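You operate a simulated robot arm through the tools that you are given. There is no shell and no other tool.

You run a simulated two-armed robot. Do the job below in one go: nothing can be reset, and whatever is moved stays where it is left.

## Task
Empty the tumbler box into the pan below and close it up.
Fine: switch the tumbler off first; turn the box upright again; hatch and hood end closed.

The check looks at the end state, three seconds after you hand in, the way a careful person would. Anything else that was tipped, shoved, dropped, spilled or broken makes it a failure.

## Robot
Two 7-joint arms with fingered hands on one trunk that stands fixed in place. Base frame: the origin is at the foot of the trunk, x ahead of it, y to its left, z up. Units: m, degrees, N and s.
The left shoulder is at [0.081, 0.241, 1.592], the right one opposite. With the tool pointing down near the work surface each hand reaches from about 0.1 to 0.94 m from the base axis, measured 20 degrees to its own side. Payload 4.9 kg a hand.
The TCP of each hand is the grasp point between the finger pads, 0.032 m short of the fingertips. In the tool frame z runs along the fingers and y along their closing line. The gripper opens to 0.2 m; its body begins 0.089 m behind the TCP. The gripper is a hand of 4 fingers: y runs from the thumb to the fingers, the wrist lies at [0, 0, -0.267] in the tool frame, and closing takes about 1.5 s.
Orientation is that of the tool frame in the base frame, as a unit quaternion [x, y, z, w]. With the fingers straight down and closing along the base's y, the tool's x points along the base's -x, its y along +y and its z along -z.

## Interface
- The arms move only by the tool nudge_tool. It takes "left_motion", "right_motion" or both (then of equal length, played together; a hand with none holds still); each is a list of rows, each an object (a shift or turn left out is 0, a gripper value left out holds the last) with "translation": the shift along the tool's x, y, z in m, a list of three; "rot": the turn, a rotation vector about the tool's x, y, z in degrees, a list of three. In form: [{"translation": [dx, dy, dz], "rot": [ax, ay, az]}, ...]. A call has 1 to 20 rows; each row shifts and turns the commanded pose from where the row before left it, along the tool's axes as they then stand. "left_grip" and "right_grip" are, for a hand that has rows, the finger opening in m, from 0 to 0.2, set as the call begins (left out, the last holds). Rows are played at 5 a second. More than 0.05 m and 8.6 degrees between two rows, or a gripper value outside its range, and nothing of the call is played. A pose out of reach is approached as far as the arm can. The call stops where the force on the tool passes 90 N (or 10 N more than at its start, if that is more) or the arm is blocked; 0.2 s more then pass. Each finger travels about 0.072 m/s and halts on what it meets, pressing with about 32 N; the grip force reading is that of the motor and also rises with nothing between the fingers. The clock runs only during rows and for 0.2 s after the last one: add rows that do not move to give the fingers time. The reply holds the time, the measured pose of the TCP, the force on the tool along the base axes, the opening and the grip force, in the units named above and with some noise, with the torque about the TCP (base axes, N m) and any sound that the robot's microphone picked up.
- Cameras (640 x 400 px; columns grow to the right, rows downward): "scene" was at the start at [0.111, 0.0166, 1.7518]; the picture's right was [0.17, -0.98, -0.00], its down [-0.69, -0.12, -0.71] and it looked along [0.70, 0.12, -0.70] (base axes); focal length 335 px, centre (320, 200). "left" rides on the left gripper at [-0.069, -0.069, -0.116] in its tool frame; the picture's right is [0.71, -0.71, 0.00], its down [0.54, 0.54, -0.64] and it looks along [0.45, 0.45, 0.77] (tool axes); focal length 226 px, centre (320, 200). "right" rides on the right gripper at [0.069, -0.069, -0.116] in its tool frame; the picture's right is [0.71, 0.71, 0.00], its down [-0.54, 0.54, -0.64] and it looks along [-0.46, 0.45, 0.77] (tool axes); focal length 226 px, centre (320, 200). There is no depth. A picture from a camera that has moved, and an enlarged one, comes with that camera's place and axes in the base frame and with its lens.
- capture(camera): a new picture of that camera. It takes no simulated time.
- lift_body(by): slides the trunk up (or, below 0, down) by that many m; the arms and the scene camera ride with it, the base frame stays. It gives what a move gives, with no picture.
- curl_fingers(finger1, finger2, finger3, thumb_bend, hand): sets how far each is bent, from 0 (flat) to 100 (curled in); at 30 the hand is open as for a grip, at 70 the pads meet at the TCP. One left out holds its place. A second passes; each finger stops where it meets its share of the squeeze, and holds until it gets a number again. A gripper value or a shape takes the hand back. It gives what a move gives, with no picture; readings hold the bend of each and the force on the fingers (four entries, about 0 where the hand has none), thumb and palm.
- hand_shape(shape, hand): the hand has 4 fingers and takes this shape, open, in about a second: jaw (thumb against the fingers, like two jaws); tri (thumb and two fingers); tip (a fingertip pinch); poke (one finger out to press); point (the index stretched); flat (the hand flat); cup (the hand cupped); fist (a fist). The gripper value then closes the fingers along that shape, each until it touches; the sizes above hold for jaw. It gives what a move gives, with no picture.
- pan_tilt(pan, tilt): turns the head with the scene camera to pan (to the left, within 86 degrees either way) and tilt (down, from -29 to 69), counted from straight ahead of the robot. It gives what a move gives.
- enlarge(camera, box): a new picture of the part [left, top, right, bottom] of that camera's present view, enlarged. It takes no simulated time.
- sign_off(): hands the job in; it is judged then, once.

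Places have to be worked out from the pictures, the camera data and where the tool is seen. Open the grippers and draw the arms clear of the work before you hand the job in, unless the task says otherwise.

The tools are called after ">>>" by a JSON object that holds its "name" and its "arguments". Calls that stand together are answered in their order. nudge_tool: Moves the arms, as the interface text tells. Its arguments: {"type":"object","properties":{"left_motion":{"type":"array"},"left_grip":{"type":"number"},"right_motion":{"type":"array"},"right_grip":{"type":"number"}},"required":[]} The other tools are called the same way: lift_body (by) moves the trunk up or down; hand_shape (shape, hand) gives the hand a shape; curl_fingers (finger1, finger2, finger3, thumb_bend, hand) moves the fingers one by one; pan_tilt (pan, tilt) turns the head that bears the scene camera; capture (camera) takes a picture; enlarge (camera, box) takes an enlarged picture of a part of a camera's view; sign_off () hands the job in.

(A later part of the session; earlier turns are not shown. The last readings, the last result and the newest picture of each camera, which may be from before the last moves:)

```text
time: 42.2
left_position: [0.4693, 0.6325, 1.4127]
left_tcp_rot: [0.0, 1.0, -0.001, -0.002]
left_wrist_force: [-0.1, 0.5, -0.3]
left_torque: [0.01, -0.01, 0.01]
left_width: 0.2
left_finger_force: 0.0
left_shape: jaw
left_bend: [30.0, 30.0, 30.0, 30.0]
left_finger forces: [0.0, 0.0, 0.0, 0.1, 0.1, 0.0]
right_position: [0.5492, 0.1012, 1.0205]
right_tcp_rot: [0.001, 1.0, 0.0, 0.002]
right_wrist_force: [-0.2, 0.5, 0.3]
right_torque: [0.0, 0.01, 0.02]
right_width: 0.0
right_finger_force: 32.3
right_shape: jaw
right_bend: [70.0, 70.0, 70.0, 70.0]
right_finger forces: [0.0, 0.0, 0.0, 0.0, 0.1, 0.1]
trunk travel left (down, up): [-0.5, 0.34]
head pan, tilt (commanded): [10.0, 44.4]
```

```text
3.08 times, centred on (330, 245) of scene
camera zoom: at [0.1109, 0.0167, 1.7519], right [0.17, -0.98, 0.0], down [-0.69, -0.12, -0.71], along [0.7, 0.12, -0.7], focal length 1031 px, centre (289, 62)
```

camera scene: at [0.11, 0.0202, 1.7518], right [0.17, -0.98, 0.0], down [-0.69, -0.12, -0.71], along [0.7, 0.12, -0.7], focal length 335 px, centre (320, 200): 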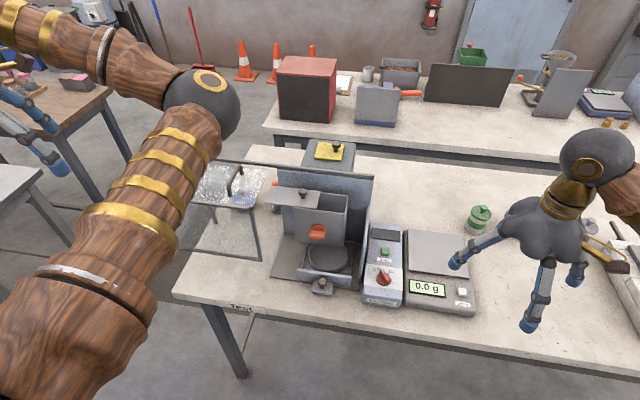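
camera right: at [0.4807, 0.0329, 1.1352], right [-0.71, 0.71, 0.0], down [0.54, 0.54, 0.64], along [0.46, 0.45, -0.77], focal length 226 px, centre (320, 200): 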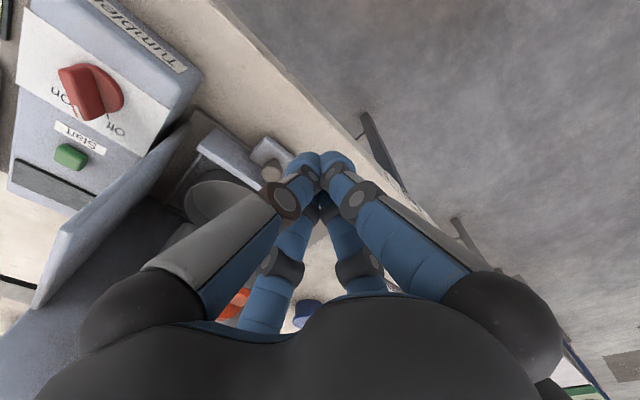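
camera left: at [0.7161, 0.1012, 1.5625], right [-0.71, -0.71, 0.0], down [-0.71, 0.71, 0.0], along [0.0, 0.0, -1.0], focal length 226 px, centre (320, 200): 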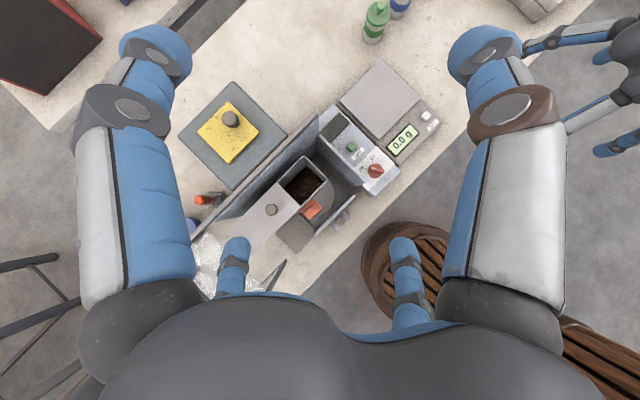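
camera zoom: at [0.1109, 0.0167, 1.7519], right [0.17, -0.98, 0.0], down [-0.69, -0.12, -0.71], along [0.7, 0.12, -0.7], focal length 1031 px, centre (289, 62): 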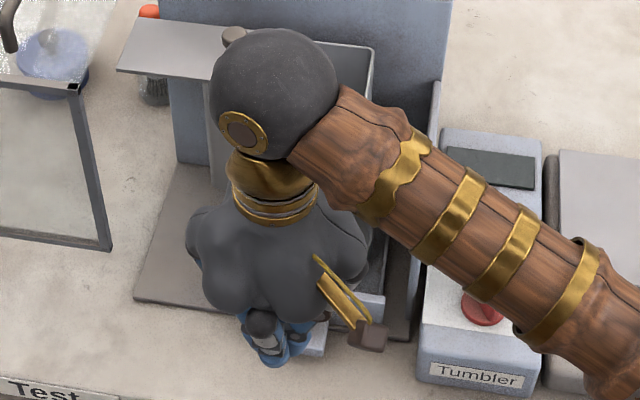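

Fingers form a compact tip at (0.549, 0.101). I lower so the tips are at about z ≈ 0.87, just above the bench and in front of the handle block.

>>> {"name": "nudge_tool", "arguments": {"right_motion": [{"translation": [0, 0, 0.04]}, {"translation": [0, 0, 0.04]}, {"translation": [0, 0, 0.035]}]}}

>>> {"name": "capture", "arguments": {"camera": "right"}}

>>> {"name": "enlarge", "arguments": {"camera": "right", "box": [120, 80, 360, 250]}}

```text
time: 43.0
left_position: [0.4689, 0.6333, 1.4123]
left_tcp_rot: [0.001, 1.0, 0.001, -0.001]
left_wrist_force: [0.7, -0.5, 0.1]
left_torque: [0.04, -0.01, -0.01]
left_width: 0.2002
left_finger_force: 0.1
left_shape: jaw
left_bend: [30.0, 30.0, 30.0, 30.0]
left_finger forces: [0.0, 0.0, 0.0, 0.0, 0.0, 0.0]
right_position: [0.5513, 0.1013, 0.9055]
right_tcp_rot: [0.0, 1.0, 0.0, 0.001]
right_wrist_force: [0.6, -0.3, -0.3]
right_torque: [-0.01, 0.01, -0.05]
right_width: 0.0
right_finger_force: 32.2
right_shape: jaw
right_bend: [70.0, 70.0, 70.0, 70.0]
right_finger forces: [0.0, 0.0, 0.0, 0.0, 0.0, 0.0]
trunk travel left (down, up): [-0.5, 0.34]
head pan, tilt (commanded): [10.0, 44.4]
```

```text
taken
camera right: at [0.4826, 0.0331, 1.0197], right [-0.71, 0.71, 0.0], down [0.54, 0.54, 0.64], along [0.46, 0.46, -0.77], focal length 226 px, centre (320, 200)
```

right: 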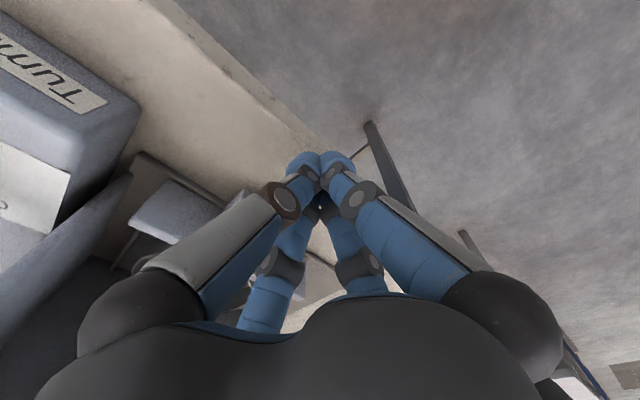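

```text
2.35 times, centred on (240, 165) of right
camera zoom: at [0.4826, 0.0331, 1.0197], right [-0.71, 0.71, 0.0], down [0.54, 0.54, 0.64], along [0.46, 0.46, -0.77], focal length 532 px, centre (508, 282)
```

zoom: 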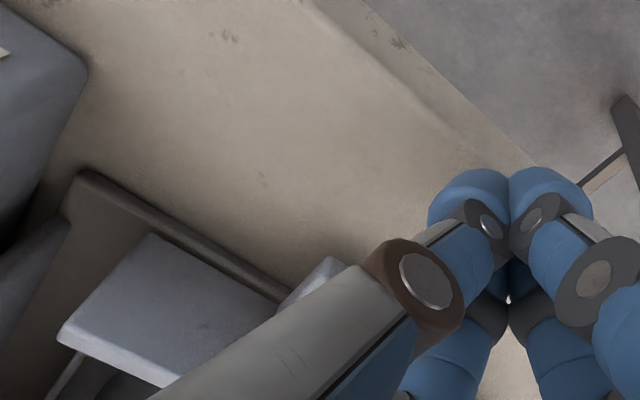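

The fingertips are clear of the bench, a few cm in front of the handle. I advance in +x by 32 mm in small rows and watch the force.

>>> {"name": "nudge_tool", "arguments": {"right_motion": [{"translation": [-0.008, 0, 0]}, {"translation": [-0.008, 0, 0]}, {"translation": [-0.008, 0, 0]}, {"translation": [-0.008, 0, 0]}]}}

```text
time: 44.0
left_position: [0.4685, 0.6317, 1.4123]
left_tcp_rot: [0.001, 1.0, 0.0, -0.001]
left_wrist_force: [-0.1, -0.3, -0.2]
left_torque: [-0.01, -0.01, 0.02]
left_width: 0.1998
left_finger_force: 0.1
left_shape: jaw
left_bend: [30.0, 30.0, 30.0, 30.0]
left_finger forces: [0.0, 0.0, 0.0, 0.1, 0.0, 0.1]
right_position: [0.5835, 0.1017, 0.9034]
right_tcp_rot: [0.0, 1.0, 0.001, 0.0]
right_wrist_force: [-0.4, -0.7, -0.8]
right_torque: [0.0, -0.01, 0.04]
right_width: 0.0
right_finger_force: 32.3
right_shape: jaw
right_bend: [70.0, 70.0, 70.0, 70.0]
right_finger forces: [0.1, 0.0, 0.0, 0.0, 0.1, 0.0]
trunk travel left (down, up): [-0.5, 0.34]
head pan, tilt (commanded): [10.0, 44.4]
```

No contact yet at x = 0.583. I advance in 3 mm steps.

>>> {"name": "nudge_tool", "arguments": {"right_motion": [{"translation": [-0.003, 0, 0]}, {"translation": [-0.003, 0, 0]}, {"translation": [-0.003, 0, 0]}]}}

```text
time: 44.8
left_position: [0.4655, 0.6345, 1.4138]
left_tcp_rot: [0.0, 1.0, 0.0, 0.0]
left_wrist_force: [0.1, 0.2, 0.6]
left_torque: [0.02, -0.02, -0.05]
left_width: 0.1999
left_finger_force: 0.2
left_shape: jaw
left_bend: [30.0, 30.0, 30.0, 30.0]
left_finger forces: [0.0, 0.0, 0.0, 0.1, 0.1, 0.1]
right_position: [0.5901, 0.1023, 0.9049]
right_tcp_rot: [-0.001, 1.0, 0.0, 0.0]
right_wrist_force: [-11.2, -0.1, 0.5]
right_torque: [-0.01, -0.04, -0.02]
right_width: 0.0
right_finger_force: 32.7
right_shape: jaw
right_bend: [70.0, 70.0, 70.0, 70.0]
right_finger forces: [0.0, 0.1, 10.9, 0.0, 0.0, 0.1]
trunk travel left (down, up): [-0.5, 0.34]
head pan, tilt (commanded): [10.0, 44.4]
```

Contact with the handle at x ≈ 0.590 with 11 N. I push 4 mm further to see if the drawer yields.

>>> {"name": "nudge_tool", "arguments": {"right_motion": [{"translation": [-0.002, 0, 0]}, {"translation": [-0.002, 0, 0]}]}}

>>> {"name": "enlarge", "arguments": {"camera": "right", "box": [120, 80, 360, 250]}}

```text
time: 45.4
left_position: [0.4654, 0.6341, 1.4133]
left_tcp_rot: [0.001, 1.0, -0.001, 0.001]
left_wrist_force: [0.1, -0.1, -0.9]
left_torque: [-0.02, -0.02, 0.01]
left_width: 0.1999
left_finger_force: 0.0
left_shape: jaw
left_bend: [30.0, 30.0, 30.0, 30.0]
left_finger forces: [0.0, 0.0, 0.1, 0.0, 0.0, 0.0]
right_position: [0.5919, 0.1016, 0.9059]
right_tcp_rot: [-0.001, 1.0, 0.0, 0.0]
right_wrist_force: [-24.7, 1.2, 3.7]
right_torque: [-0.03, -0.12, 0.04]
right_width: 0.0
right_finger_force: 32.1
right_shape: jaw
right_bend: [70.0, 70.0, 70.0, 70.0]
right_finger forces: [0.1, 0.0, 23.1, 0.0, 0.1, 0.0]
trunk travel left (down, up): [-0.5, 0.34]
head pan, tilt (commanded): [10.0, 44.4]
```

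```text
2.35 times, centred on (240, 165) of right
camera zoom: at [0.5232, 0.0337, 1.0206], right [-0.71, 0.71, 0.0], down [0.54, 0.54, 0.64], along [0.46, 0.45, -0.77], focal length 532 px, centre (508, 282)
```

zoom: 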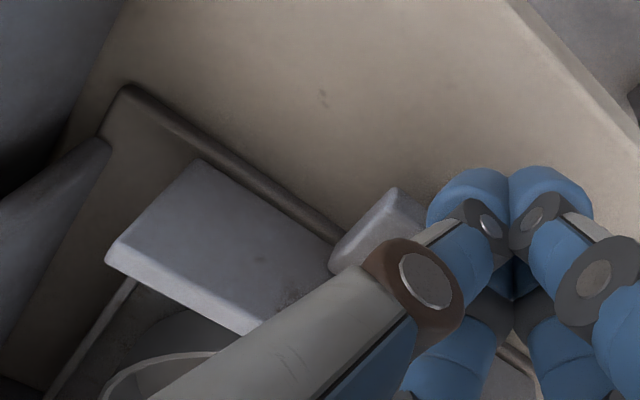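

The drawer is firm (25 N with hardly any motion), so it is already fully in; I stop pushing. I back off and raise the right hand in front of the box.

>>> {"name": "nudge_tool", "arguments": {"right_motion": [{"translation": [0.02, 0, 0]}, {"translation": [0.025, 0, 0]}, {"translation": [0, 0.01, -0.04]}, {"translation": [0, 0.01, -0.045]}, {"translation": [0, 0.01, -0.045]}, {"translation": [0.02, 0, -0.04]}, {"translation": [0.02, 0, -0.04]}]}}

>>> {"name": "enlarge", "arguments": {"camera": "scene", "box": [240, 180, 420, 310]}}

```text
time: 47.0
left_position: [0.4686, 0.6323, 1.4116]
left_tcp_rot: [0.001, 1.0, 0.0, 0.0]
left_wrist_force: [-0.8, -0.1, -0.1]
left_torque: [-0.01, -0.02, -0.01]
left_width: 0.1999
left_finger_force: 0.1
left_shape: jaw
left_bend: [30.0, 30.0, 30.0, 30.0]
left_finger forces: [0.0, 0.0, 0.1, 0.1, 0.0, 0.1]
right_position: [0.5094, 0.1308, 1.1144]
right_tcp_rot: [0.001, 1.0, -0.001, 0.0]
right_wrist_force: [0.5, 0.1, -0.2]
right_torque: [0.02, -0.02, -0.01]
right_width: 0.0001
right_finger_force: 32.2
right_shape: jaw
right_bend: [70.0, 70.0, 70.0, 70.0]
right_finger forces: [0.0, 0.0, 0.0, 0.0, 0.0, 0.0]
trunk travel left (down, up): [-0.5, 0.34]
head pan, tilt (commanded): [10.0, 44.4]
```

```text
3.08 times, centred on (330, 245) of scene
camera zoom: at [0.1104, 0.0169, 1.7517], right [0.17, -0.98, 0.0], down [-0.69, -0.12, -0.71], along [0.7, 0.12, -0.7], focal length 1031 px, centre (289, 62)
```

zoom: 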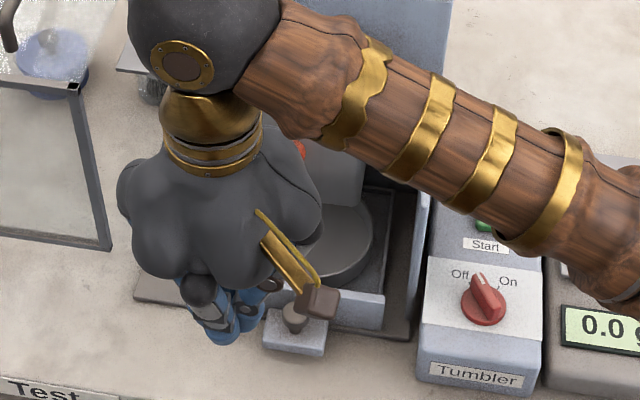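

Now I pitch the right hand from pointing down to pointing forward (+x), pivoting about the TCP at a safe spot in front of the box.

>>> {"name": "nudge_tool", "arguments": {"right_motion": [{"translation": [-0.03, 0, 0]}, {"translation": [-0.03, 0, 0]}, {"rot": [0, -8.2, 0]}, {"rot": [0, -8.2, 0]}, {"rot": [0, -8.2, 0]}, {"rot": [0, -8.2, 0]}, {"rot": [0, -8.2, 0]}, {"rot": [0, -8.2, 0]}, {"rot": [0, -8.2, 0]}, {"rot": [0, -8.2, 0]}, {"rot": [0, -8.2, 0]}, {"rot": [0, -8.2, 0]}, {"rot": [0, -8.0, 0]}]}}

>>> {"name": "capture", "arguments": {"camera": "scene"}}

>>> {"name": "capture", "arguments": {"camera": "right"}}

```text
time: 49.8
left_position: [0.4686, 0.6336, 1.4128]
left_tcp_rot: [0.001, 1.0, 0.0, -0.001]
left_wrist_force: [-0.6, -0.4, -0.3]
left_torque: [-0.02, 0.0, -0.02]
left_width: 0.2001
left_finger_force: 0.1
left_shape: jaw
left_bend: [30.0, 30.0, 30.0, 30.0]
left_finger forces: [0.0, 0.0, 0.0, 0.1, 0.1, 0.0]
right_position: [0.5706, 0.1305, 1.1156]
right_tcp_rot: [0.0, 0.706, 0.0, 0.708]
right_wrist_force: [0.1, 0.3, 0.0]
right_torque: [-0.02, 0.0, -0.01]
right_width: 0.0
right_finger_force: 31.8
right_shape: jaw
right_bend: [70.0, 70.0, 70.0, 70.0]
right_finger forces: [0.1, 0.0, 0.0, 0.0, 0.0, 0.0]
trunk travel left (down, up): [-0.5, 0.34]
head pan, tilt (commanded): [10.0, 44.4]
```

```text
taken
camera scene: at [0.111, 0.0168, 1.7518], right [0.17, -0.98, 0.0], down [-0.69, -0.12, -0.71], along [0.7, 0.12, -0.7], focal length 335 px, centre (320, 200)
```

scene: 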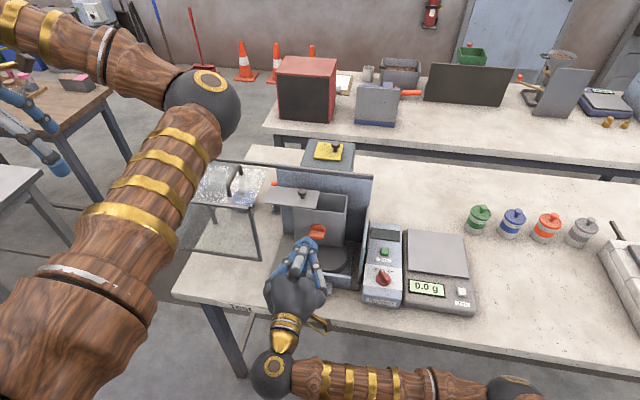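

```text
taken
camera right: at [0.4546, 0.0626, 1.0447], right [0.0, 0.71, -0.71], down [-0.64, 0.54, 0.54], along [0.76, 0.45, 0.46], focal length 226 px, centre (320, 200)
```

right: 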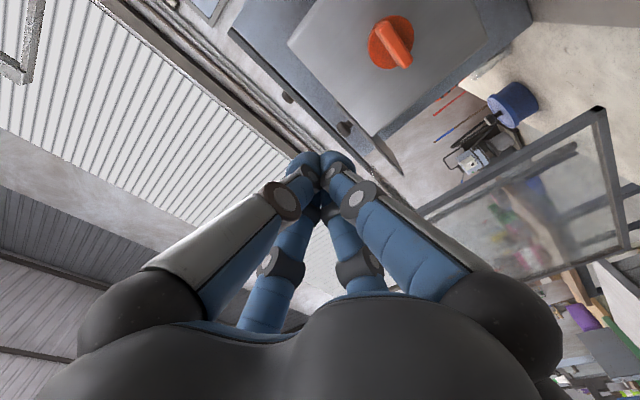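

The hand points forward and the scene view stays open. I zoom on the orange grip in the right camera and the scene camera.

>>> {"name": "enlarge", "arguments": {"camera": "right", "box": [340, 0, 460, 90]}}

>>> {"name": "enlarge", "arguments": {"camera": "scene", "box": [270, 180, 370, 260]}}

```text
4.44 times, centred on (400, 45) of right
camera zoom: at [0.4546, 0.0626, 1.0447], right [0.0, 0.71, -0.71], down [-0.64, 0.54, 0.54], along [0.76, 0.45, 0.46], focal length 1005 px, centre (-36, 889)
```

zoom: 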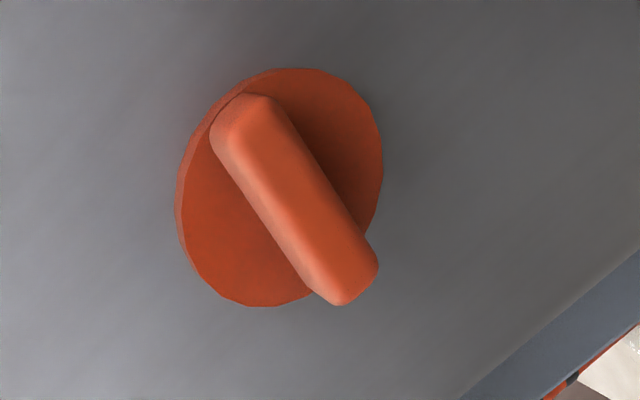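

```text
5.00 times, centred on (320, 220) of scene
camera zoom: at [0.111, 0.0168, 1.7518], right [0.17, -0.98, 0.0], down [-0.69, -0.12, -0.71], along [0.7, 0.12, -0.7], focal length 1676 px, centre (320, 100)
```

zoom: 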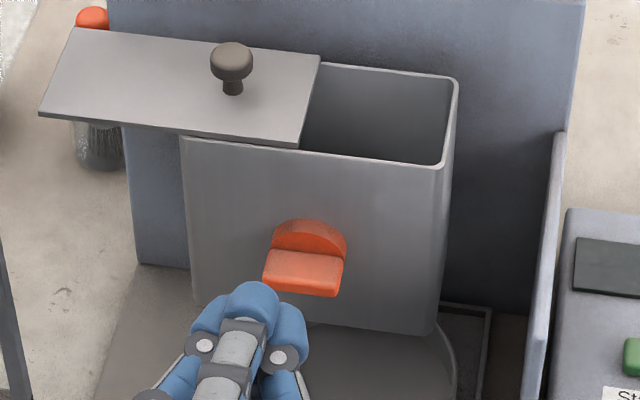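

The grip is a bar across a disc on the turning axis, centre ≈ (0.70, 0.128, 1.013), bar horizontal. I pre-roll the hand −90° in free space so it can later roll +125°.

>>> {"name": "nudge_tool", "arguments": {"right_motion": [{"rot": [0, 0, -8.2]}, {"rot": [0, 0, -8.2]}, {"rot": [0, 0, -8.2]}, {"rot": [0, 0, -8.2]}, {"rot": [0, 0, -8.2]}, {"rot": [0, 0, -8.2]}, {"rot": [0, 0, -8.2]}, {"rot": [0, 0, -8.2]}, {"rot": [0, 0, -8.2]}, {"rot": [0, 0, -8.2]}, {"rot": [0, 0, -8.0]}], "right_grip": 0.1}}

>>> {"name": "capture", "arguments": {"camera": "scene"}}

>>> {"name": "capture", "arguments": {"camera": "right"}}

```text
time: 52.2
left_position: [0.4691, 0.6335, 1.4124]
left_tcp_rot: [0.001, 1.0, 0.0, -0.001]
left_wrist_force: [0.5, 0.2, -0.4]
left_torque: [-0.03, -0.05, -0.02]
left_width: 0.1998
left_finger_force: 0.1
left_shape: jaw
left_bend: [30.0, 30.0, 30.0, 30.0]
left_finger forces: [0.0, 0.0, 0.0, 0.0, 0.0, 0.0]
right_position: [0.5715, 0.1306, 1.1148]
right_tcp_rot: [0.5, -0.499, 0.501, -0.499]
right_wrist_force: [0.6, -0.2, 0.2]
right_torque: [0.02, -0.02, 0.02]
right_width: 0.0997
right_finger_force: 0.0
right_shape: jaw
right_bend: [38.0, 38.0, 38.0, 36.0]
right_finger forces: [0.1, 0.0, 0.1, 0.0, 0.0, 0.0]
trunk travel left (down, up): [-0.5, 0.34]
head pan, tilt (commanded): [10.0, 44.4]
```

```text
taken
camera scene: at [0.1112, 0.0169, 1.7517], right [0.17, -0.98, 0.0], down [-0.69, -0.12, -0.71], along [0.7, 0.12, -0.7], focal length 335 px, centre (320, 200)
```

scene: 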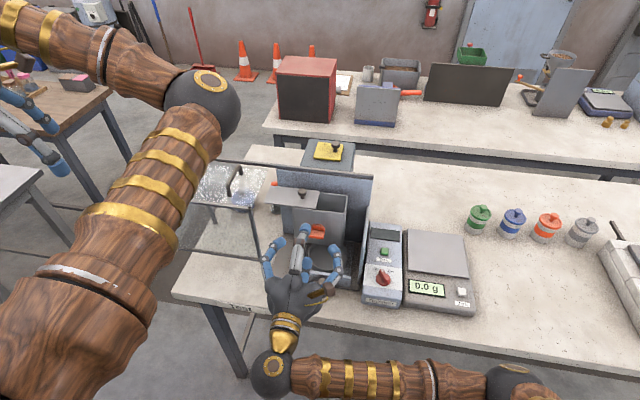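

```text
taken
camera right: at [0.4546, 0.063, 1.1825], right [0.0, -0.71, -0.71], down [-0.64, 0.54, -0.54], along [0.77, 0.45, -0.46], focal length 226 px, centre (320, 200)
```

right: 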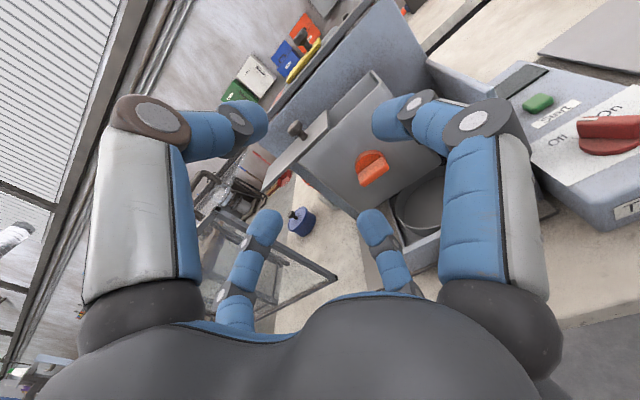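

The roll is reached without trouble and the camera now sees the grip and the pan. I lower the hand to the axis height and advance part way, opening 0.1 m.

>>> {"name": "nudge_tool", "arguments": {"right_motion": [{"translation": [0.0009, 0.034, 0]}, {"translation": [0.0009, 0.034, 0]}, {"translation": [0.0009, 0.034, 0]}, {"translation": [0, 0, 0.025]}, {"translation": [0, 0, 0.025]}, {"translation": [0, 0, 0.02]}]}}

>>> {"name": "capture", "arguments": {"camera": "right"}}

>>> {"name": "enlarge", "arguments": {"camera": "right", "box": [240, 90, 400, 230]}}

>>> {"name": "enlarge", "arguments": {"camera": "scene", "box": [250, 180, 390, 300]}}

```text
time: 53.6
left_position: [0.4681, 0.6326, 1.4126]
left_tcp_rot: [0.001, 1.0, 0.0, -0.001]
left_wrist_force: [-1.9, 0.1, 0.8]
left_torque: [0.04, 0.02, 0.0]
left_width: 0.1999
left_finger_force: 0.2
left_shape: jaw
left_bend: [30.0, 30.0, 30.0, 30.0]
left_finger forces: [0.0, 0.0, 0.1, 0.0, 0.0, 0.1]
right_position: [0.6415, 0.1285, 1.0144]
right_tcp_rot: [-0.5, 0.5, -0.5, 0.5]
right_wrist_force: [0.9, 0.5, 0.0]
right_torque: [0.0, 0.0, 0.04]
right_width: 0.0999
right_finger_force: 0.1
right_shape: jaw
right_bend: [38.0, 38.0, 38.0, 36.0]
right_finger forces: [0.1, 0.0, 0.0, 0.1, 0.0, 0.0]
trunk travel left (down, up): [-0.5, 0.34]
head pan, tilt (commanded): [10.0, 44.4]
```

```text
taken
camera right: at [0.5265, 0.0605, 1.0808], right [0.0, -0.71, -0.71], down [-0.64, 0.54, -0.54], along [0.77, 0.45, -0.45], focal length 226 px, centre (320, 200)
```

right: 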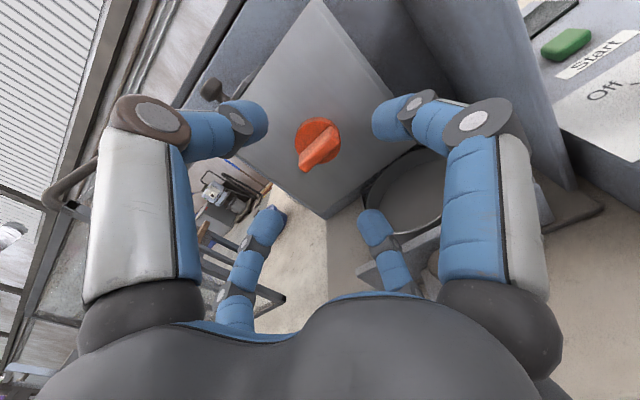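

```text
2.86 times, centred on (320, 160) of right
camera zoom: at [0.5265, 0.0605, 1.0808], right [0.0, -0.71, -0.71], down [-0.64, 0.54, -0.54], along [0.77, 0.45, -0.45], focal length 646 px, centre (320, 314)
```

zoom: 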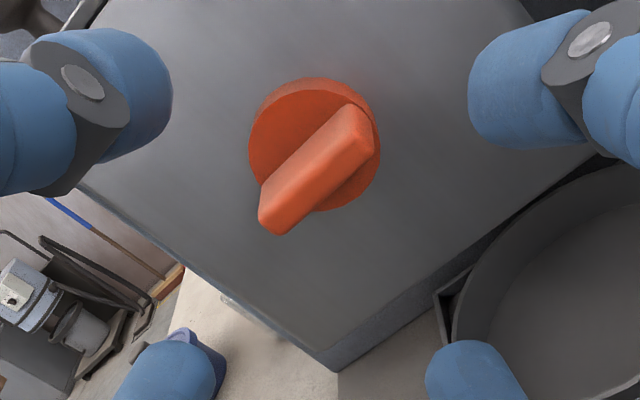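

```text
3.33 times, centred on (320, 240) of scene
camera zoom: at [0.1111, 0.0169, 1.7517], right [0.17, -0.98, 0.0], down [-0.69, -0.12, -0.71], along [0.7, 0.12, -0.7], focal length 1117 px, centre (320, 67)
```

zoom: 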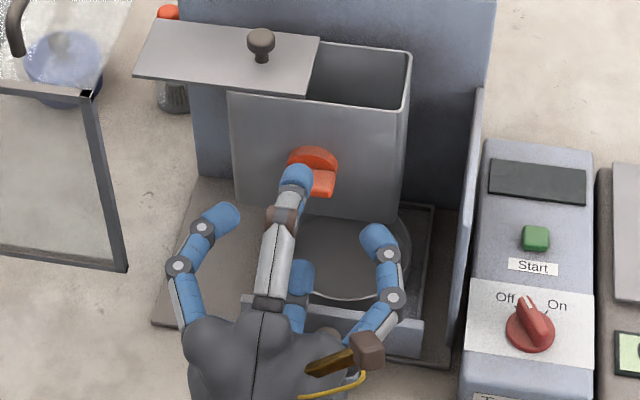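

The hand is centred on the grip within about 2 mm. I narrow the opening to 0.075 and advance to TCP x ≈ 0.688.

>>> {"name": "nudge_tool", "arguments": {"right_motion": [{"translation": [0, 0, 0]}, {"translation": [0, 0, 0.016]}, {"translation": [0, 0, 0.016]}, {"translation": [0, 0, 0.0145]}], "right_grip": 0.075}}

>>> {"name": "enlarge", "arguments": {"camera": "right", "box": [240, 90, 400, 230]}}

>>> {"name": "enlarge", "arguments": {"camera": "scene", "box": [250, 180, 390, 300]}}

```text
time: 54.6
left_position: [0.4683, 0.6327, 1.4124]
left_tcp_rot: [0.001, 1.0, 0.001, -0.001]
left_wrist_force: [-0.9, -0.4, -0.2]
left_torque: [0.02, -0.02, 0.0]
left_width: 0.1999
left_finger_force: 0.1
left_shape: jaw
left_bend: [30.0, 30.0, 30.0, 30.0]
left_finger forces: [0.0, 0.1, 0.1, 0.1, 0.0, 0.1]
right_position: [0.6868, 0.1287, 1.013]
right_tcp_rot: [-0.5, 0.5, -0.5, 0.501]
right_wrist_force: [0.9, 0.2, 0.0]
right_torque: [0.0, -0.03, 0.02]
right_width: 0.0754
right_finger_force: 0.0
right_shape: jaw
right_bend: [44.0, 44.0, 44.0, 42.0]
right_finger forces: [0.0, 0.0, 0.1, 0.1, 0.1, 0.1]
trunk travel left (down, up): [-0.5, 0.34]
head pan, tilt (commanded): [10.0, 44.4]
```

```text
2.86 times, centred on (320, 160) of right
camera zoom: at [0.5712, 0.0596, 1.0804], right [0.0, -0.71, -0.71], down [-0.64, 0.54, -0.54], along [0.77, 0.45, -0.45], focal length 646 px, centre (320, 314)
```

zoom: 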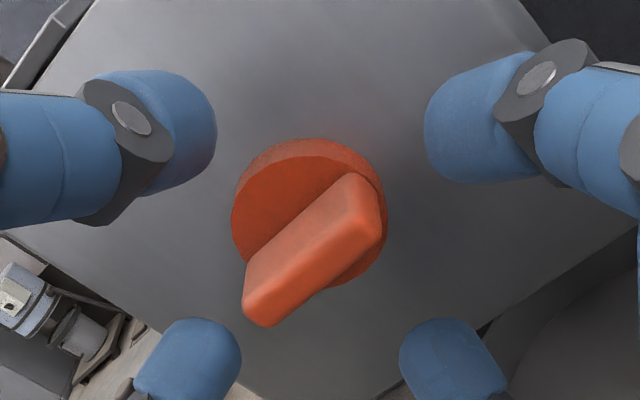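

```text
3.33 times, centred on (320, 240) of scene
camera zoom: at [0.111, 0.017, 1.7518], right [0.17, -0.98, 0.0], down [-0.69, -0.12, -0.71], along [0.7, 0.12, -0.7], focal length 1117 px, centre (320, 67)
```

zoom: 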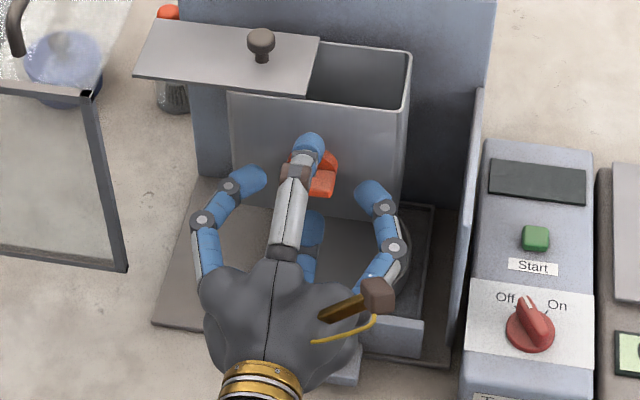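

The bar sits centred about 26 mm ahead of the TCP. I narrow to 0.055, advance 8 mm more, then close the hand on it.

>>> {"name": "nudge_tool", "arguments": {"right_motion": [{"translation": [0, 0, 0]}, {"translation": [0, 0, 0.004]}, {"translation": [0, 0, 0.004]}], "right_grip": 0.055}}

>>> {"name": "nudge_tool", "arguments": {"right_motion": [{"translation": [0, 0, 0]}, {"translation": [0, 0, 0]}, {"translation": [0, 0, 0]}, {"translation": [0, 0, 0]}, {"translation": [0, 0, 0]}], "right_grip": 0.0}}

>>> {"name": "enlarge", "arguments": {"camera": "right", "box": [220, 90, 420, 250]}}

>>> {"name": "enlarge", "arguments": {"camera": "scene", "box": [250, 180, 390, 300]}}

```text
time: 55.4
left_position: [0.4682, 0.6325, 1.4121]
left_tcp_rot: [0.001, 1.0, 0.0, -0.001]
left_wrist_force: [-0.3, -0.2, -0.1]
left_torque: [0.0, 0.0, 0.01]
left_width: 0.1999
left_finger_force: 0.0
left_shape: jaw
left_bend: [30.0, 30.0, 30.0, 30.0]
left_finger forces: [0.1, 0.1, 0.0, 0.0, 0.0, 0.0]
right_position: [0.6942, 0.128, 1.0115]
right_tcp_rot: [-0.5, 0.501, -0.5, 0.5]
right_wrist_force: [-0.3, -0.4, -0.2]
right_torque: [0.0, 0.02, -0.01]
right_width: 0.0555
right_finger_force: 0.0
right_shape: jaw
right_bend: [49.0, 49.0, 49.0, 48.0]
right_finger forces: [0.1, 0.0, 0.0, 0.0, 0.1, 0.0]
trunk travel left (down, up): [-0.5, 0.34]
head pan, tilt (commanded): [10.0, 44.4]
```

```text
time: 56.6
left_position: [0.4686, 0.6331, 1.4124]
left_tcp_rot: [0.001, 1.0, 0.0, -0.001]
left_wrist_force: [-0.4, -0.3, -0.8]
left_torque: [0.0, 0.0, -0.06]
left_width: 0.1997
left_finger_force: 0.0
left_shape: jaw
left_bend: [30.0, 30.0, 30.0, 30.0]
left_finger forces: [0.0, 0.0, 0.0, 0.0, 0.0, 0.0]
right_position: [0.6943, 0.1283, 1.0125]
right_tcp_rot: [0.499, -0.5, 0.501, -0.5]
right_wrist_force: [3.0, -0.8, 2.0]
right_torque: [0.02, -0.08, -0.03]
right_width: 0.0388
right_finger_force: 32.0
right_shape: jaw
right_bend: [56.0, 57.0, 54.0, 53.0]
right_finger forces: [27.6, 26.8, 28.0, 0.1, 28.7, 0.0]
trunk travel left (down, up): [-0.5, 0.34]
head pan, tilt (commanded): [10.0, 44.4]
```

```text
2.50 times, centred on (320, 170) of right
camera zoom: at [0.5791, 0.0597, 1.0805], right [0.0, -0.71, -0.71], down [-0.64, 0.54, -0.54], along [0.77, 0.45, -0.45], focal length 565 px, centre (320, 275)
```

zoom: 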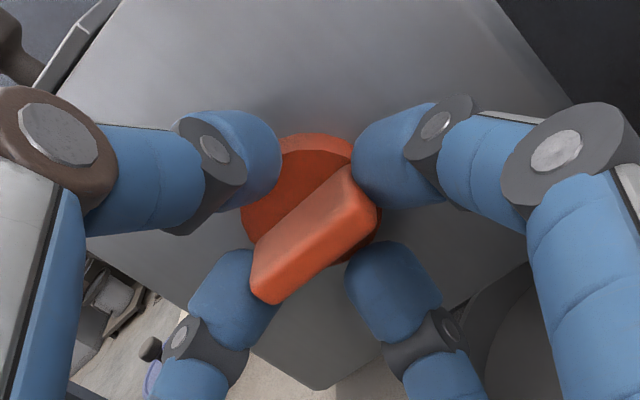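

```text
3.33 times, centred on (320, 240) of scene
camera zoom: at [0.1113, 0.0168, 1.7518], right [0.17, -0.98, 0.0], down [-0.69, -0.12, -0.71], along [0.7, 0.12, -0.7], focal length 1117 px, centre (320, 67)
```

zoom: 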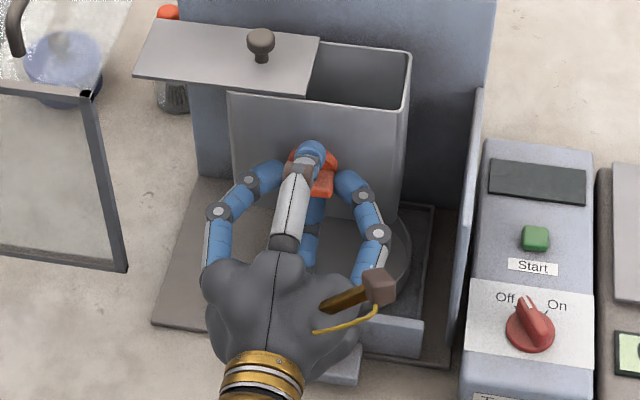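

All four fingers hold, but they seem to rest on the disc's rim rather than the bar. I open slightly, draw back 12 mm so the tips only reach the bar, and close again for a more positive grip.

>>> {"name": "nudge_tool", "arguments": {"right_motion": [{"translation": [0, 0, 0]}, {"translation": [0, 0, -0.006]}, {"translation": [0, 0, -0.006]}], "right_grip": 0.06}}

>>> {"name": "nudge_tool", "arguments": {"right_motion": [{"translation": [0, 0, 0]}, {"translation": [0, 0, 0]}, {"translation": [0, 0, 0]}, {"translation": [0, 0, 0]}, {"translation": [0, 0, 0]}], "right_grip": 0.0}}

>>> {"name": "enlarge", "arguments": {"camera": "right", "box": [220, 90, 420, 250]}}

>>> {"name": "enlarge", "arguments": {"camera": "scene", "box": [280, 200, 350, 260]}}

```text
time: 57.4
left_position: [0.4663, 0.6332, 1.4125]
left_tcp_rot: [0.001, 1.0, 0.001, 0.0]
left_wrist_force: [0.2, -0.2, 0.5]
left_torque: [0.01, 0.01, 0.05]
left_width: 0.1999
left_finger_force: 0.0
left_shape: jaw
left_bend: [30.0, 30.0, 30.0, 30.0]
left_finger forces: [0.1, 0.0, 0.0, 0.0, 0.0, 0.0]
right_position: [0.6815, 0.1274, 1.0133]
right_tcp_rot: [0.5, -0.5, 0.501, -0.499]
right_wrist_force: [0.0, 0.5, -0.9]
right_torque: [0.02, 0.0, -0.04]
right_width: 0.0596
right_finger_force: 0.2
right_shape: jaw
right_bend: [48.0, 48.0, 48.0, 47.0]
right_finger forces: [0.0, 0.0, 0.1, 0.1, 0.1, 0.0]
trunk travel left (down, up): [-0.5, 0.34]
head pan, tilt (commanded): [10.0, 44.4]
```

```text
time: 58.6
left_position: [0.4697, 0.6327, 1.4125]
left_tcp_rot: [0.0, 1.0, 0.0, -0.001]
left_wrist_force: [0.4, -0.1, 1.8]
left_torque: [0.0, 0.01, -0.01]
left_width: 0.1997
left_finger_force: 0.1
left_shape: jaw
left_bend: [30.0, 30.0, 30.0, 30.0]
left_finger forces: [0.0, 0.0, 0.0, 0.0, 0.1, 0.0]
right_position: [0.6822, 0.1278, 1.0126]
right_tcp_rot: [-0.5, 0.499, -0.5, 0.501]
right_wrist_force: [-3.5, -0.6, -2.3]
right_torque: [-0.06, 0.24, -0.02]
right_width: 0.0307
right_finger_force: 32.0
right_shape: jaw
right_bend: [57.0, 76.0, 54.0, 58.0]
right_finger forces: [26.9, 29.0, 27.2, 0.0, 22.9, 0.0]
trunk travel left (down, up): [-0.5, 0.34]
head pan, tilt (commanded): [10.0, 44.4]
```

```text
2.50 times, centred on (320, 170) of right
camera zoom: at [0.5662, 0.0592, 1.08], right [0.0, -0.71, -0.71], down [-0.64, 0.54, -0.54], along [0.77, 0.45, -0.45], focal length 565 px, centre (320, 275)
```

zoom: 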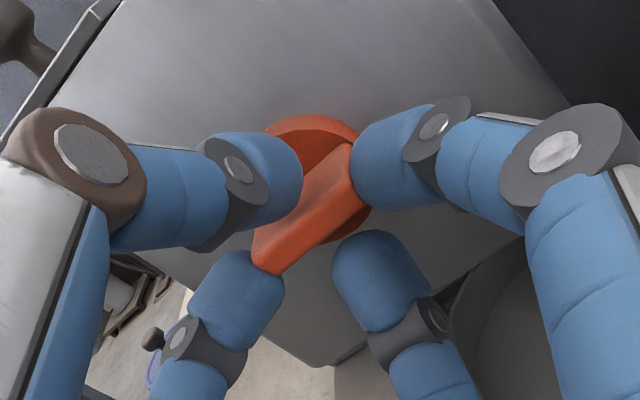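

```text
6.67 times, centred on (315, 230) of scene
camera zoom: at [0.1109, 0.0167, 1.7517], right [0.17, -0.98, 0.0], down [-0.69, -0.12, -0.71], along [0.7, 0.12, -0.7], focal length 2234 px, centre (353, 0)
```

zoom: 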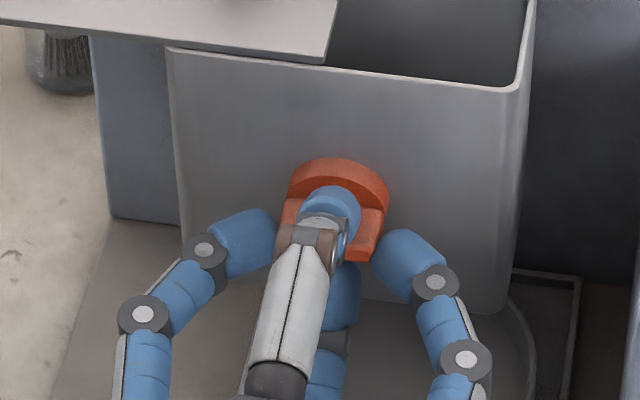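

All four fingers now hold the bar (thumb above, finger 2 below, fingers 1 and 3 at the ends). I try a first turn of 24° clockwise (positive about +x) and see whether the box follows.

>>> {"name": "nudge_tool", "arguments": {"right_motion": [{"rot": [0, 0, 6]}, {"rot": [0, 0, 6]}, {"rot": [0, 0, 6]}, {"rot": [0, 0, 6]}]}}

>>> {"name": "enlarge", "arguments": {"camera": "scene", "box": [250, 160, 390, 290]}}

>>> {"name": "capture", "arguments": {"camera": "right"}}

```text
time: 59.6
left_position: [0.468, 0.6337, 1.4129]
left_tcp_rot: [0.0, 1.0, 0.0, 0.0]
left_wrist_force: [-0.5, 1.0, -0.1]
left_torque: [-0.03, -0.02, -0.03]
left_width: 0.1999
left_finger_force: 0.1
left_shape: jaw
left_bend: [30.0, 30.0, 30.0, 30.0]
left_finger forces: [0.1, 0.0, 0.0, 0.0, 0.1, 0.0]
right_position: [0.6815, 0.1293, 1.012]
right_tcp_rot: [-0.385, 0.593, -0.384, 0.594]
right_wrist_force: [-12.2, -1.4, -7.7]
right_torque: [-0.07, 0.38, -0.07]
right_width: 0.0307
right_finger_force: 32.3
right_shape: jaw
right_bend: [57.0, 62.0, 54.0, 59.0]
right_finger forces: [30.2, 36.0, 26.5, 0.1, 28.7, 0.0]
trunk travel left (down, up): [-0.5, 0.34]
head pan, tilt (commanded): [10.0, 44.4]
```

```text
3.08 times, centred on (320, 225) of scene
camera zoom: at [0.1098, 0.0173, 1.7518], right [0.17, -0.98, 0.0], down [-0.69, -0.12, -0.71], along [0.7, 0.12, -0.7], focal length 1031 px, centre (320, 123)
```

zoom: 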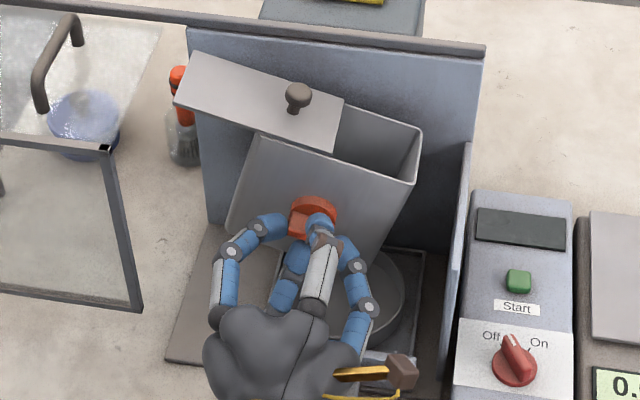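

```text
taken
camera right: at [0.5659, 0.0385, 1.046], right [0.0, -0.36, -0.93], down [-0.64, 0.72, -0.27], along [0.77, 0.6, -0.23], focal length 226 px, centre (320, 200)
```

right: 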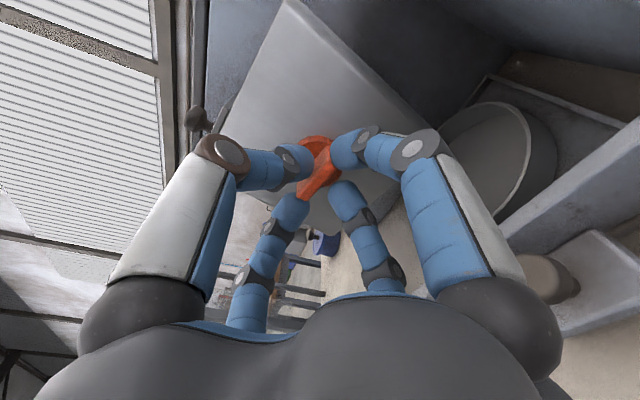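

The box follows the hand by the same angle and the hatch stays put. I continue another 30° and check.

>>> {"name": "nudge_tool", "arguments": {"right_motion": [{"rot": [0, 0, 6]}, {"rot": [0, 0, 6]}, {"rot": [0, 0, 6]}, {"rot": [0, 0, 6]}, {"rot": [0, 0, 6]}]}}

>>> {"name": "enlarge", "arguments": {"camera": "scene", "box": [250, 160, 390, 290]}}

>>> {"name": "capture", "arguments": {"camera": "right"}}

```text
time: 60.8
left_position: [0.4683, 0.6348, 1.4134]
left_tcp_rot: [0.0, 1.0, -0.001, 0.0]
left_wrist_force: [0.3, 0.3, 0.0]
left_torque: [0.0, 0.01, -0.03]
left_width: 0.2
left_finger_force: 0.1
left_shape: jaw
left_bend: [30.0, 30.0, 30.0, 30.0]
left_finger forces: [0.0, 0.0, 0.1, 0.1, 0.0, 0.1]
right_position: [0.6812, 0.1308, 1.0124]
right_tcp_rot: [-0.219, 0.672, -0.217, 0.673]
right_wrist_force: [-15.4, 5.2, -12.9]
right_torque: [-0.08, 0.58, 0.24]
right_width: 0.0305
right_finger_force: 32.5
right_shape: jaw
right_bend: [57.0, 61.0, 54.0, 59.0]
right_finger forces: [30.6, 40.5, 25.9, 0.0, 27.3, 0.0]
trunk travel left (down, up): [-0.5, 0.34]
head pan, tilt (commanded): [10.0, 44.4]
```

```text
3.08 times, centred on (320, 225) of scene
camera zoom: at [0.1099, 0.0181, 1.7518], right [0.17, -0.98, 0.0], down [-0.69, -0.12, -0.71], along [0.7, 0.12, -0.7], focal length 1031 px, centre (320, 123)
```

zoom: 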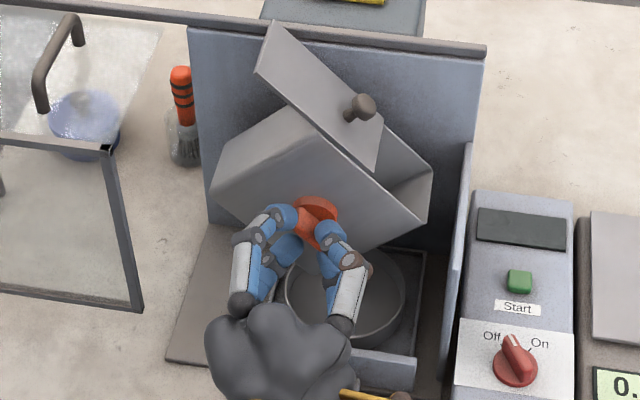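

```text
taken
camera right: at [0.5661, 0.0343, 0.9959], right [0.0, 0.16, -0.99], down [-0.64, 0.76, 0.12], along [0.76, 0.64, 0.1], focal length 226 px, centre (320, 200)
```

right: 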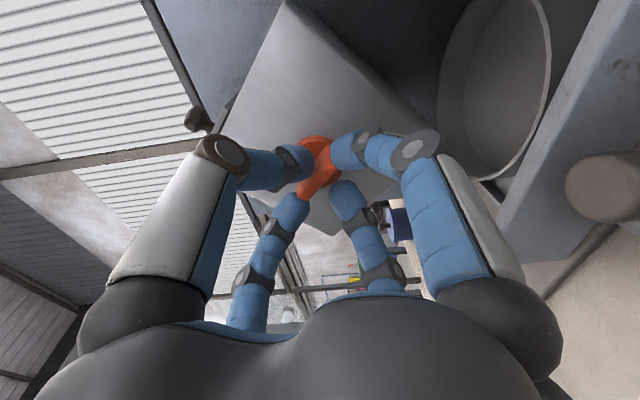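

The box is at about 54° with the hatch holding its place. Before going on I bring the left camera over the top again to see how the chips lie in the tilted box.

>>> {"name": "nudge_tool", "arguments": {"left_motion": [{"translation": [-0.0192, -0.0411, 0.0]}, {"translation": [-0.0192, -0.0411, 0.0]}, {"translation": [-0.0192, -0.0411, 0.0]}, {"translation": [-0.0192, -0.0411, 0.0]}, {"translation": [-0.0192, -0.0411, 0.0]}, {"translation": [-0.0192, -0.0411, 0.0]}, {"translation": [-0.0192, -0.0411, 0.0]}, {"translation": [-0.0192, -0.0411, 0.0]}, {"translation": [-0.0192, -0.0411, 0.0]}, {"translation": [-0.0192, -0.0411, 0.0]}, {"translation": [-0.0192, -0.0411, 0.0]}, {"translation": [-0.0192, -0.0411, 0.0]}, {"translation": [-0.0192, -0.0411, 0.0]}, {"rot": [5.67, -5.67, 0]}, {"rot": [5.67, -5.67, 0]}, {"rot": [5.67, -5.67, 0]}, {"rot": [5.67, -5.67, 0]}, {"rot": [5.67, -5.67, 0]}]}}

>>> {"name": "enlarge", "arguments": {"camera": "left", "box": [260, 130, 380, 240]}}

>>> {"name": "capture", "arguments": {"camera": "scene"}}

```text
time: 64.6
left_position: [0.7166, 0.1012, 1.4116]
left_tcp_rot: [0.001, 0.939, -0.244, 0.243]
left_wrist_force: [0.5, -0.9, 0.5]
left_torque: [0.01, 0.0, 0.0]
left_width: 0.1998
left_finger_force: 0.0
left_shape: jaw
left_bend: [30.0, 30.0, 30.0, 30.0]
left_finger forces: [0.1, 0.1, 0.0, 0.0, 0.0, 0.0]
right_position: [0.6814, 0.1309, 1.0136]
right_tcp_rot: [-0.218, 0.672, -0.22, 0.672]
right_wrist_force: [-22.7, 8.5, -17.2]
right_torque: [-0.06, 0.77, 0.54]
right_width: 0.0303
right_finger_force: 32.3
right_shape: jaw
right_bend: [57.0, 61.0, 54.0, 59.0]
right_finger forces: [30.9, 47.9, 25.8, 0.1, 24.9, 0.0]
trunk travel left (down, up): [-0.5, 0.34]
head pan, tilt (commanded): [10.0, 44.4]
```

```text
3.64 times, centred on (320, 185) of left
camera zoom: at [0.7155, 0.1023, 1.563], right [-0.71, -0.71, 0.0], down [-0.71, 0.71, 0.0], along [0.0, 0.0, -1.0], focal length 822 px, centre (320, 254)
```

zoom: 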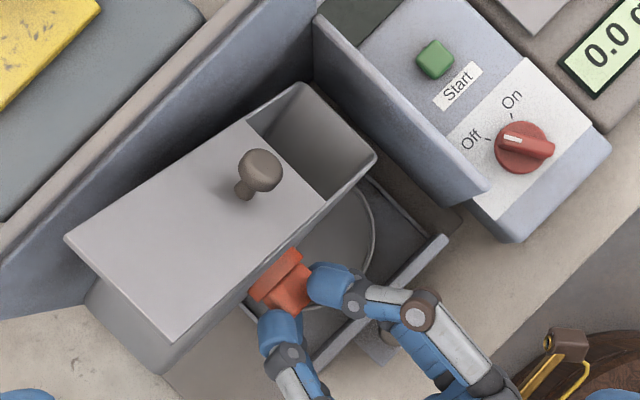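

```text
taken
camera scene: at [0.1093, 0.0187, 1.7518], right [0.17, -0.98, 0.0], down [-0.69, -0.12, -0.71], along [0.7, 0.12, -0.7], focal length 335 px, centre (320, 200)
```

scene: 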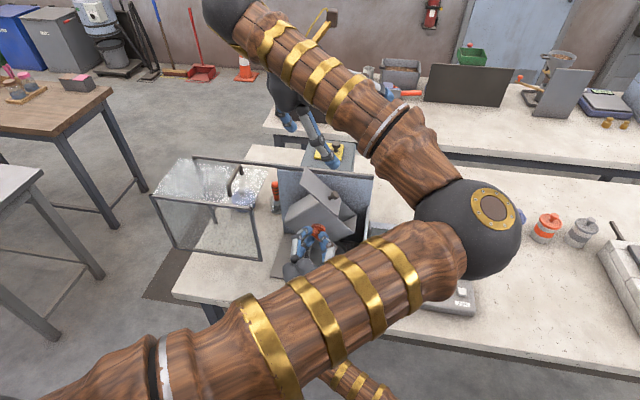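

No chips show near the lip, so they lie with a fair slope of repose. I relieve the grip strain slightly and move the left camera to the far right, looking into the tilted mouth.

>>> {"name": "nudge_tool", "arguments": {"right_motion": [{"translation": [0.001, 0.002, -0.002]}]}}

>>> {"name": "nudge_tool", "arguments": {"left_motion": [{"rot": [-5.67, 5.67, 0]}, {"rot": [-5.67, 5.67, 0]}, {"rot": [-5.67, 5.67, 0]}, {"rot": [-5.67, 5.67, 0]}, {"rot": [-5.67, 5.67, 0]}, {"translation": [-0.0273, -0.0303, 0.016]}, {"translation": [-0.0273, -0.0303, 0.016]}, {"translation": [-0.0273, -0.0303, 0.016]}, {"translation": [-0.0273, -0.0303, 0.016]}, {"translation": [-0.0273, -0.0303, 0.016]}, {"translation": [-0.0273, -0.0303, 0.016]}]}}

>>> {"name": "capture", "arguments": {"camera": "left"}}

>>> {"name": "capture", "arguments": {"camera": "scene"}}

```text
time: 65.0
left_position: [0.7185, 0.1013, 1.4107]
left_tcp_rot: [0.0, 0.939, -0.243, 0.242]
left_wrist_force: [-0.2, 0.1, 0.2]
left_torque: [-0.02, -0.02, 0.04]
left_width: 0.1999
left_finger_force: 0.1
left_shape: jaw
left_bend: [30.0, 30.0, 30.0, 30.0]
left_finger forces: [0.0, 0.1, 0.1, 0.1, 0.1, 0.1]
right_position: [0.6821, 0.1302, 1.0124]
right_tcp_rot: [-0.218, 0.671, -0.22, 0.674]
right_wrist_force: [-12.6, 9.0, -8.1]
right_torque: [-0.11, 0.47, 0.45]
right_width: 0.0305
right_finger_force: 32.0
right_shape: jaw
right_bend: [57.0, 61.0, 54.0, 59.0]
right_finger forces: [29.4, 40.5, 26.8, 0.0, 24.0, 0.0]
trunk travel left (down, up): [-0.5, 0.34]
head pan, tilt (commanded): [10.0, 44.4]
```

```text
time: 67.4
left_position: [0.8717, -0.0795, 1.315]
left_tcp_rot: [0.0, 1.0, -0.001, 0.0]
left_wrist_force: [-1.2, -1.7, -1.3]
left_torque: [0.19, -0.11, -0.01]
left_width: 0.1998
left_finger_force: 0.0
left_shape: jaw
left_bend: [30.0, 30.0, 30.0, 30.0]
left_finger forces: [0.0, 0.1, 0.0, 0.0, 0.1, 0.0]
left hand out of reach, approached as far as the arm can: row 11
right_position: [0.6794, 0.13, 1.0103]
right_tcp_rot: [-0.219, 0.672, -0.22, 0.672]
right_wrist_force: [1.4, 6.2, 5.4]
right_torque: [-0.12, -0.25, 0.26]
right_width: 0.0299
right_finger_force: 31.4
right_shape: jaw
right_bend: [57.0, 76.0, 54.0, 59.0]
right_finger forces: [23.1, 31.4, 28.9, 0.0, 27.6, 0.1]
trunk travel left (down, up): [-0.5, 0.34]
head pan, tilt (commanded): [10.0, 44.4]
```

```text
taken
camera left: at [0.9402, -0.1471, 1.4306], right [-0.71, -0.71, 0.0], down [-0.54, 0.54, 0.64], along [-0.46, 0.45, -0.77], focal length 226 px, centre (320, 200)
```

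left: 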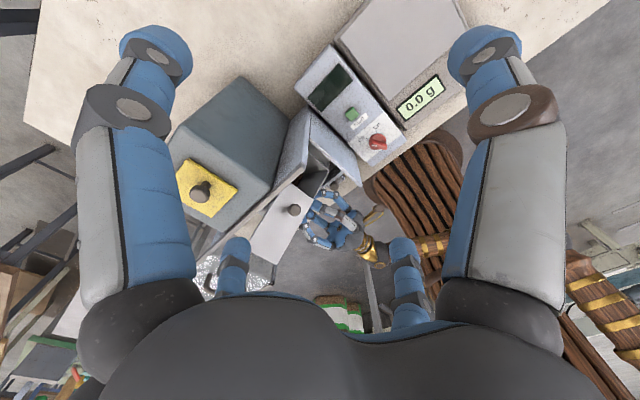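

```text
taken
camera scene: at [0.1085, 0.0214, 1.7515], right [0.17, -0.99, 0.0], down [-0.69, -0.12, -0.71], along [0.7, 0.12, -0.7], focal length 335 px, centre (320, 200)
```

scene: 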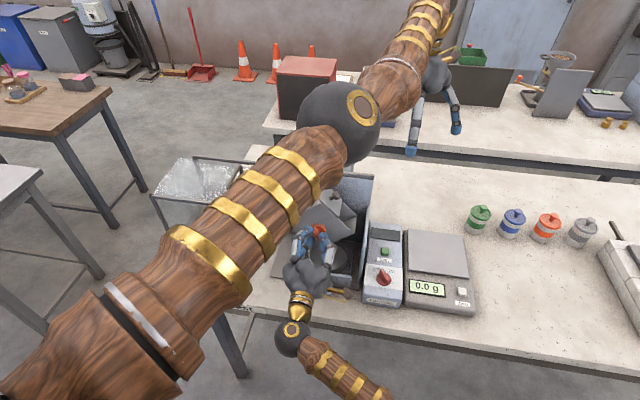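

I enlarge the left camera's view of the tilted mouth.

>>> {"name": "enlarge", "arguments": {"camera": "left", "box": [230, 100, 410, 290]}}

>>> {"name": "enlarge", "arguments": {"camera": "left", "box": [280, 145, 360, 215]}}

```text
2.11 times, centred on (320, 195) of left
camera zoom: at [0.9402, -0.1471, 1.4306], right [-0.71, -0.71, 0.0], down [-0.54, 0.54, 0.64], along [-0.46, 0.45, -0.77], focal length 476 px, centre (320, 210)
```

zoom: 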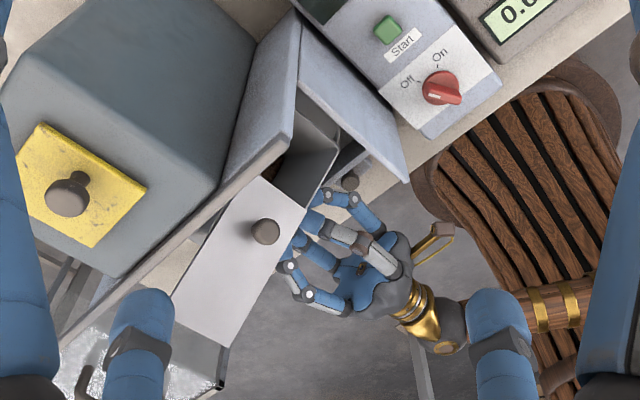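

```text
5.71 times, centred on (320, 180) of left
camera zoom: at [0.9402, -0.1471, 1.4306], right [-0.71, -0.71, 0.0], down [-0.54, 0.54, 0.64], along [-0.46, 0.45, -0.77], focal length 1292 px, centre (320, 314)
```

zoom: 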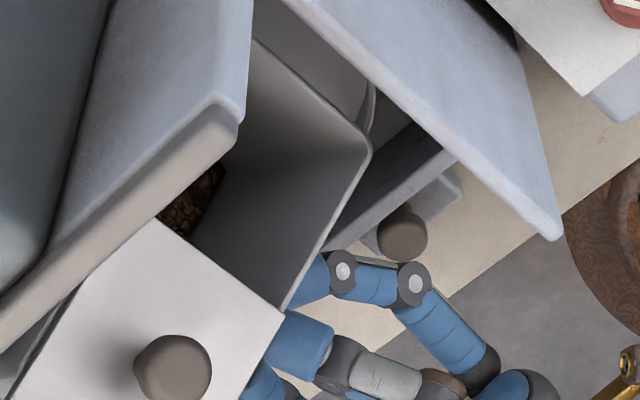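

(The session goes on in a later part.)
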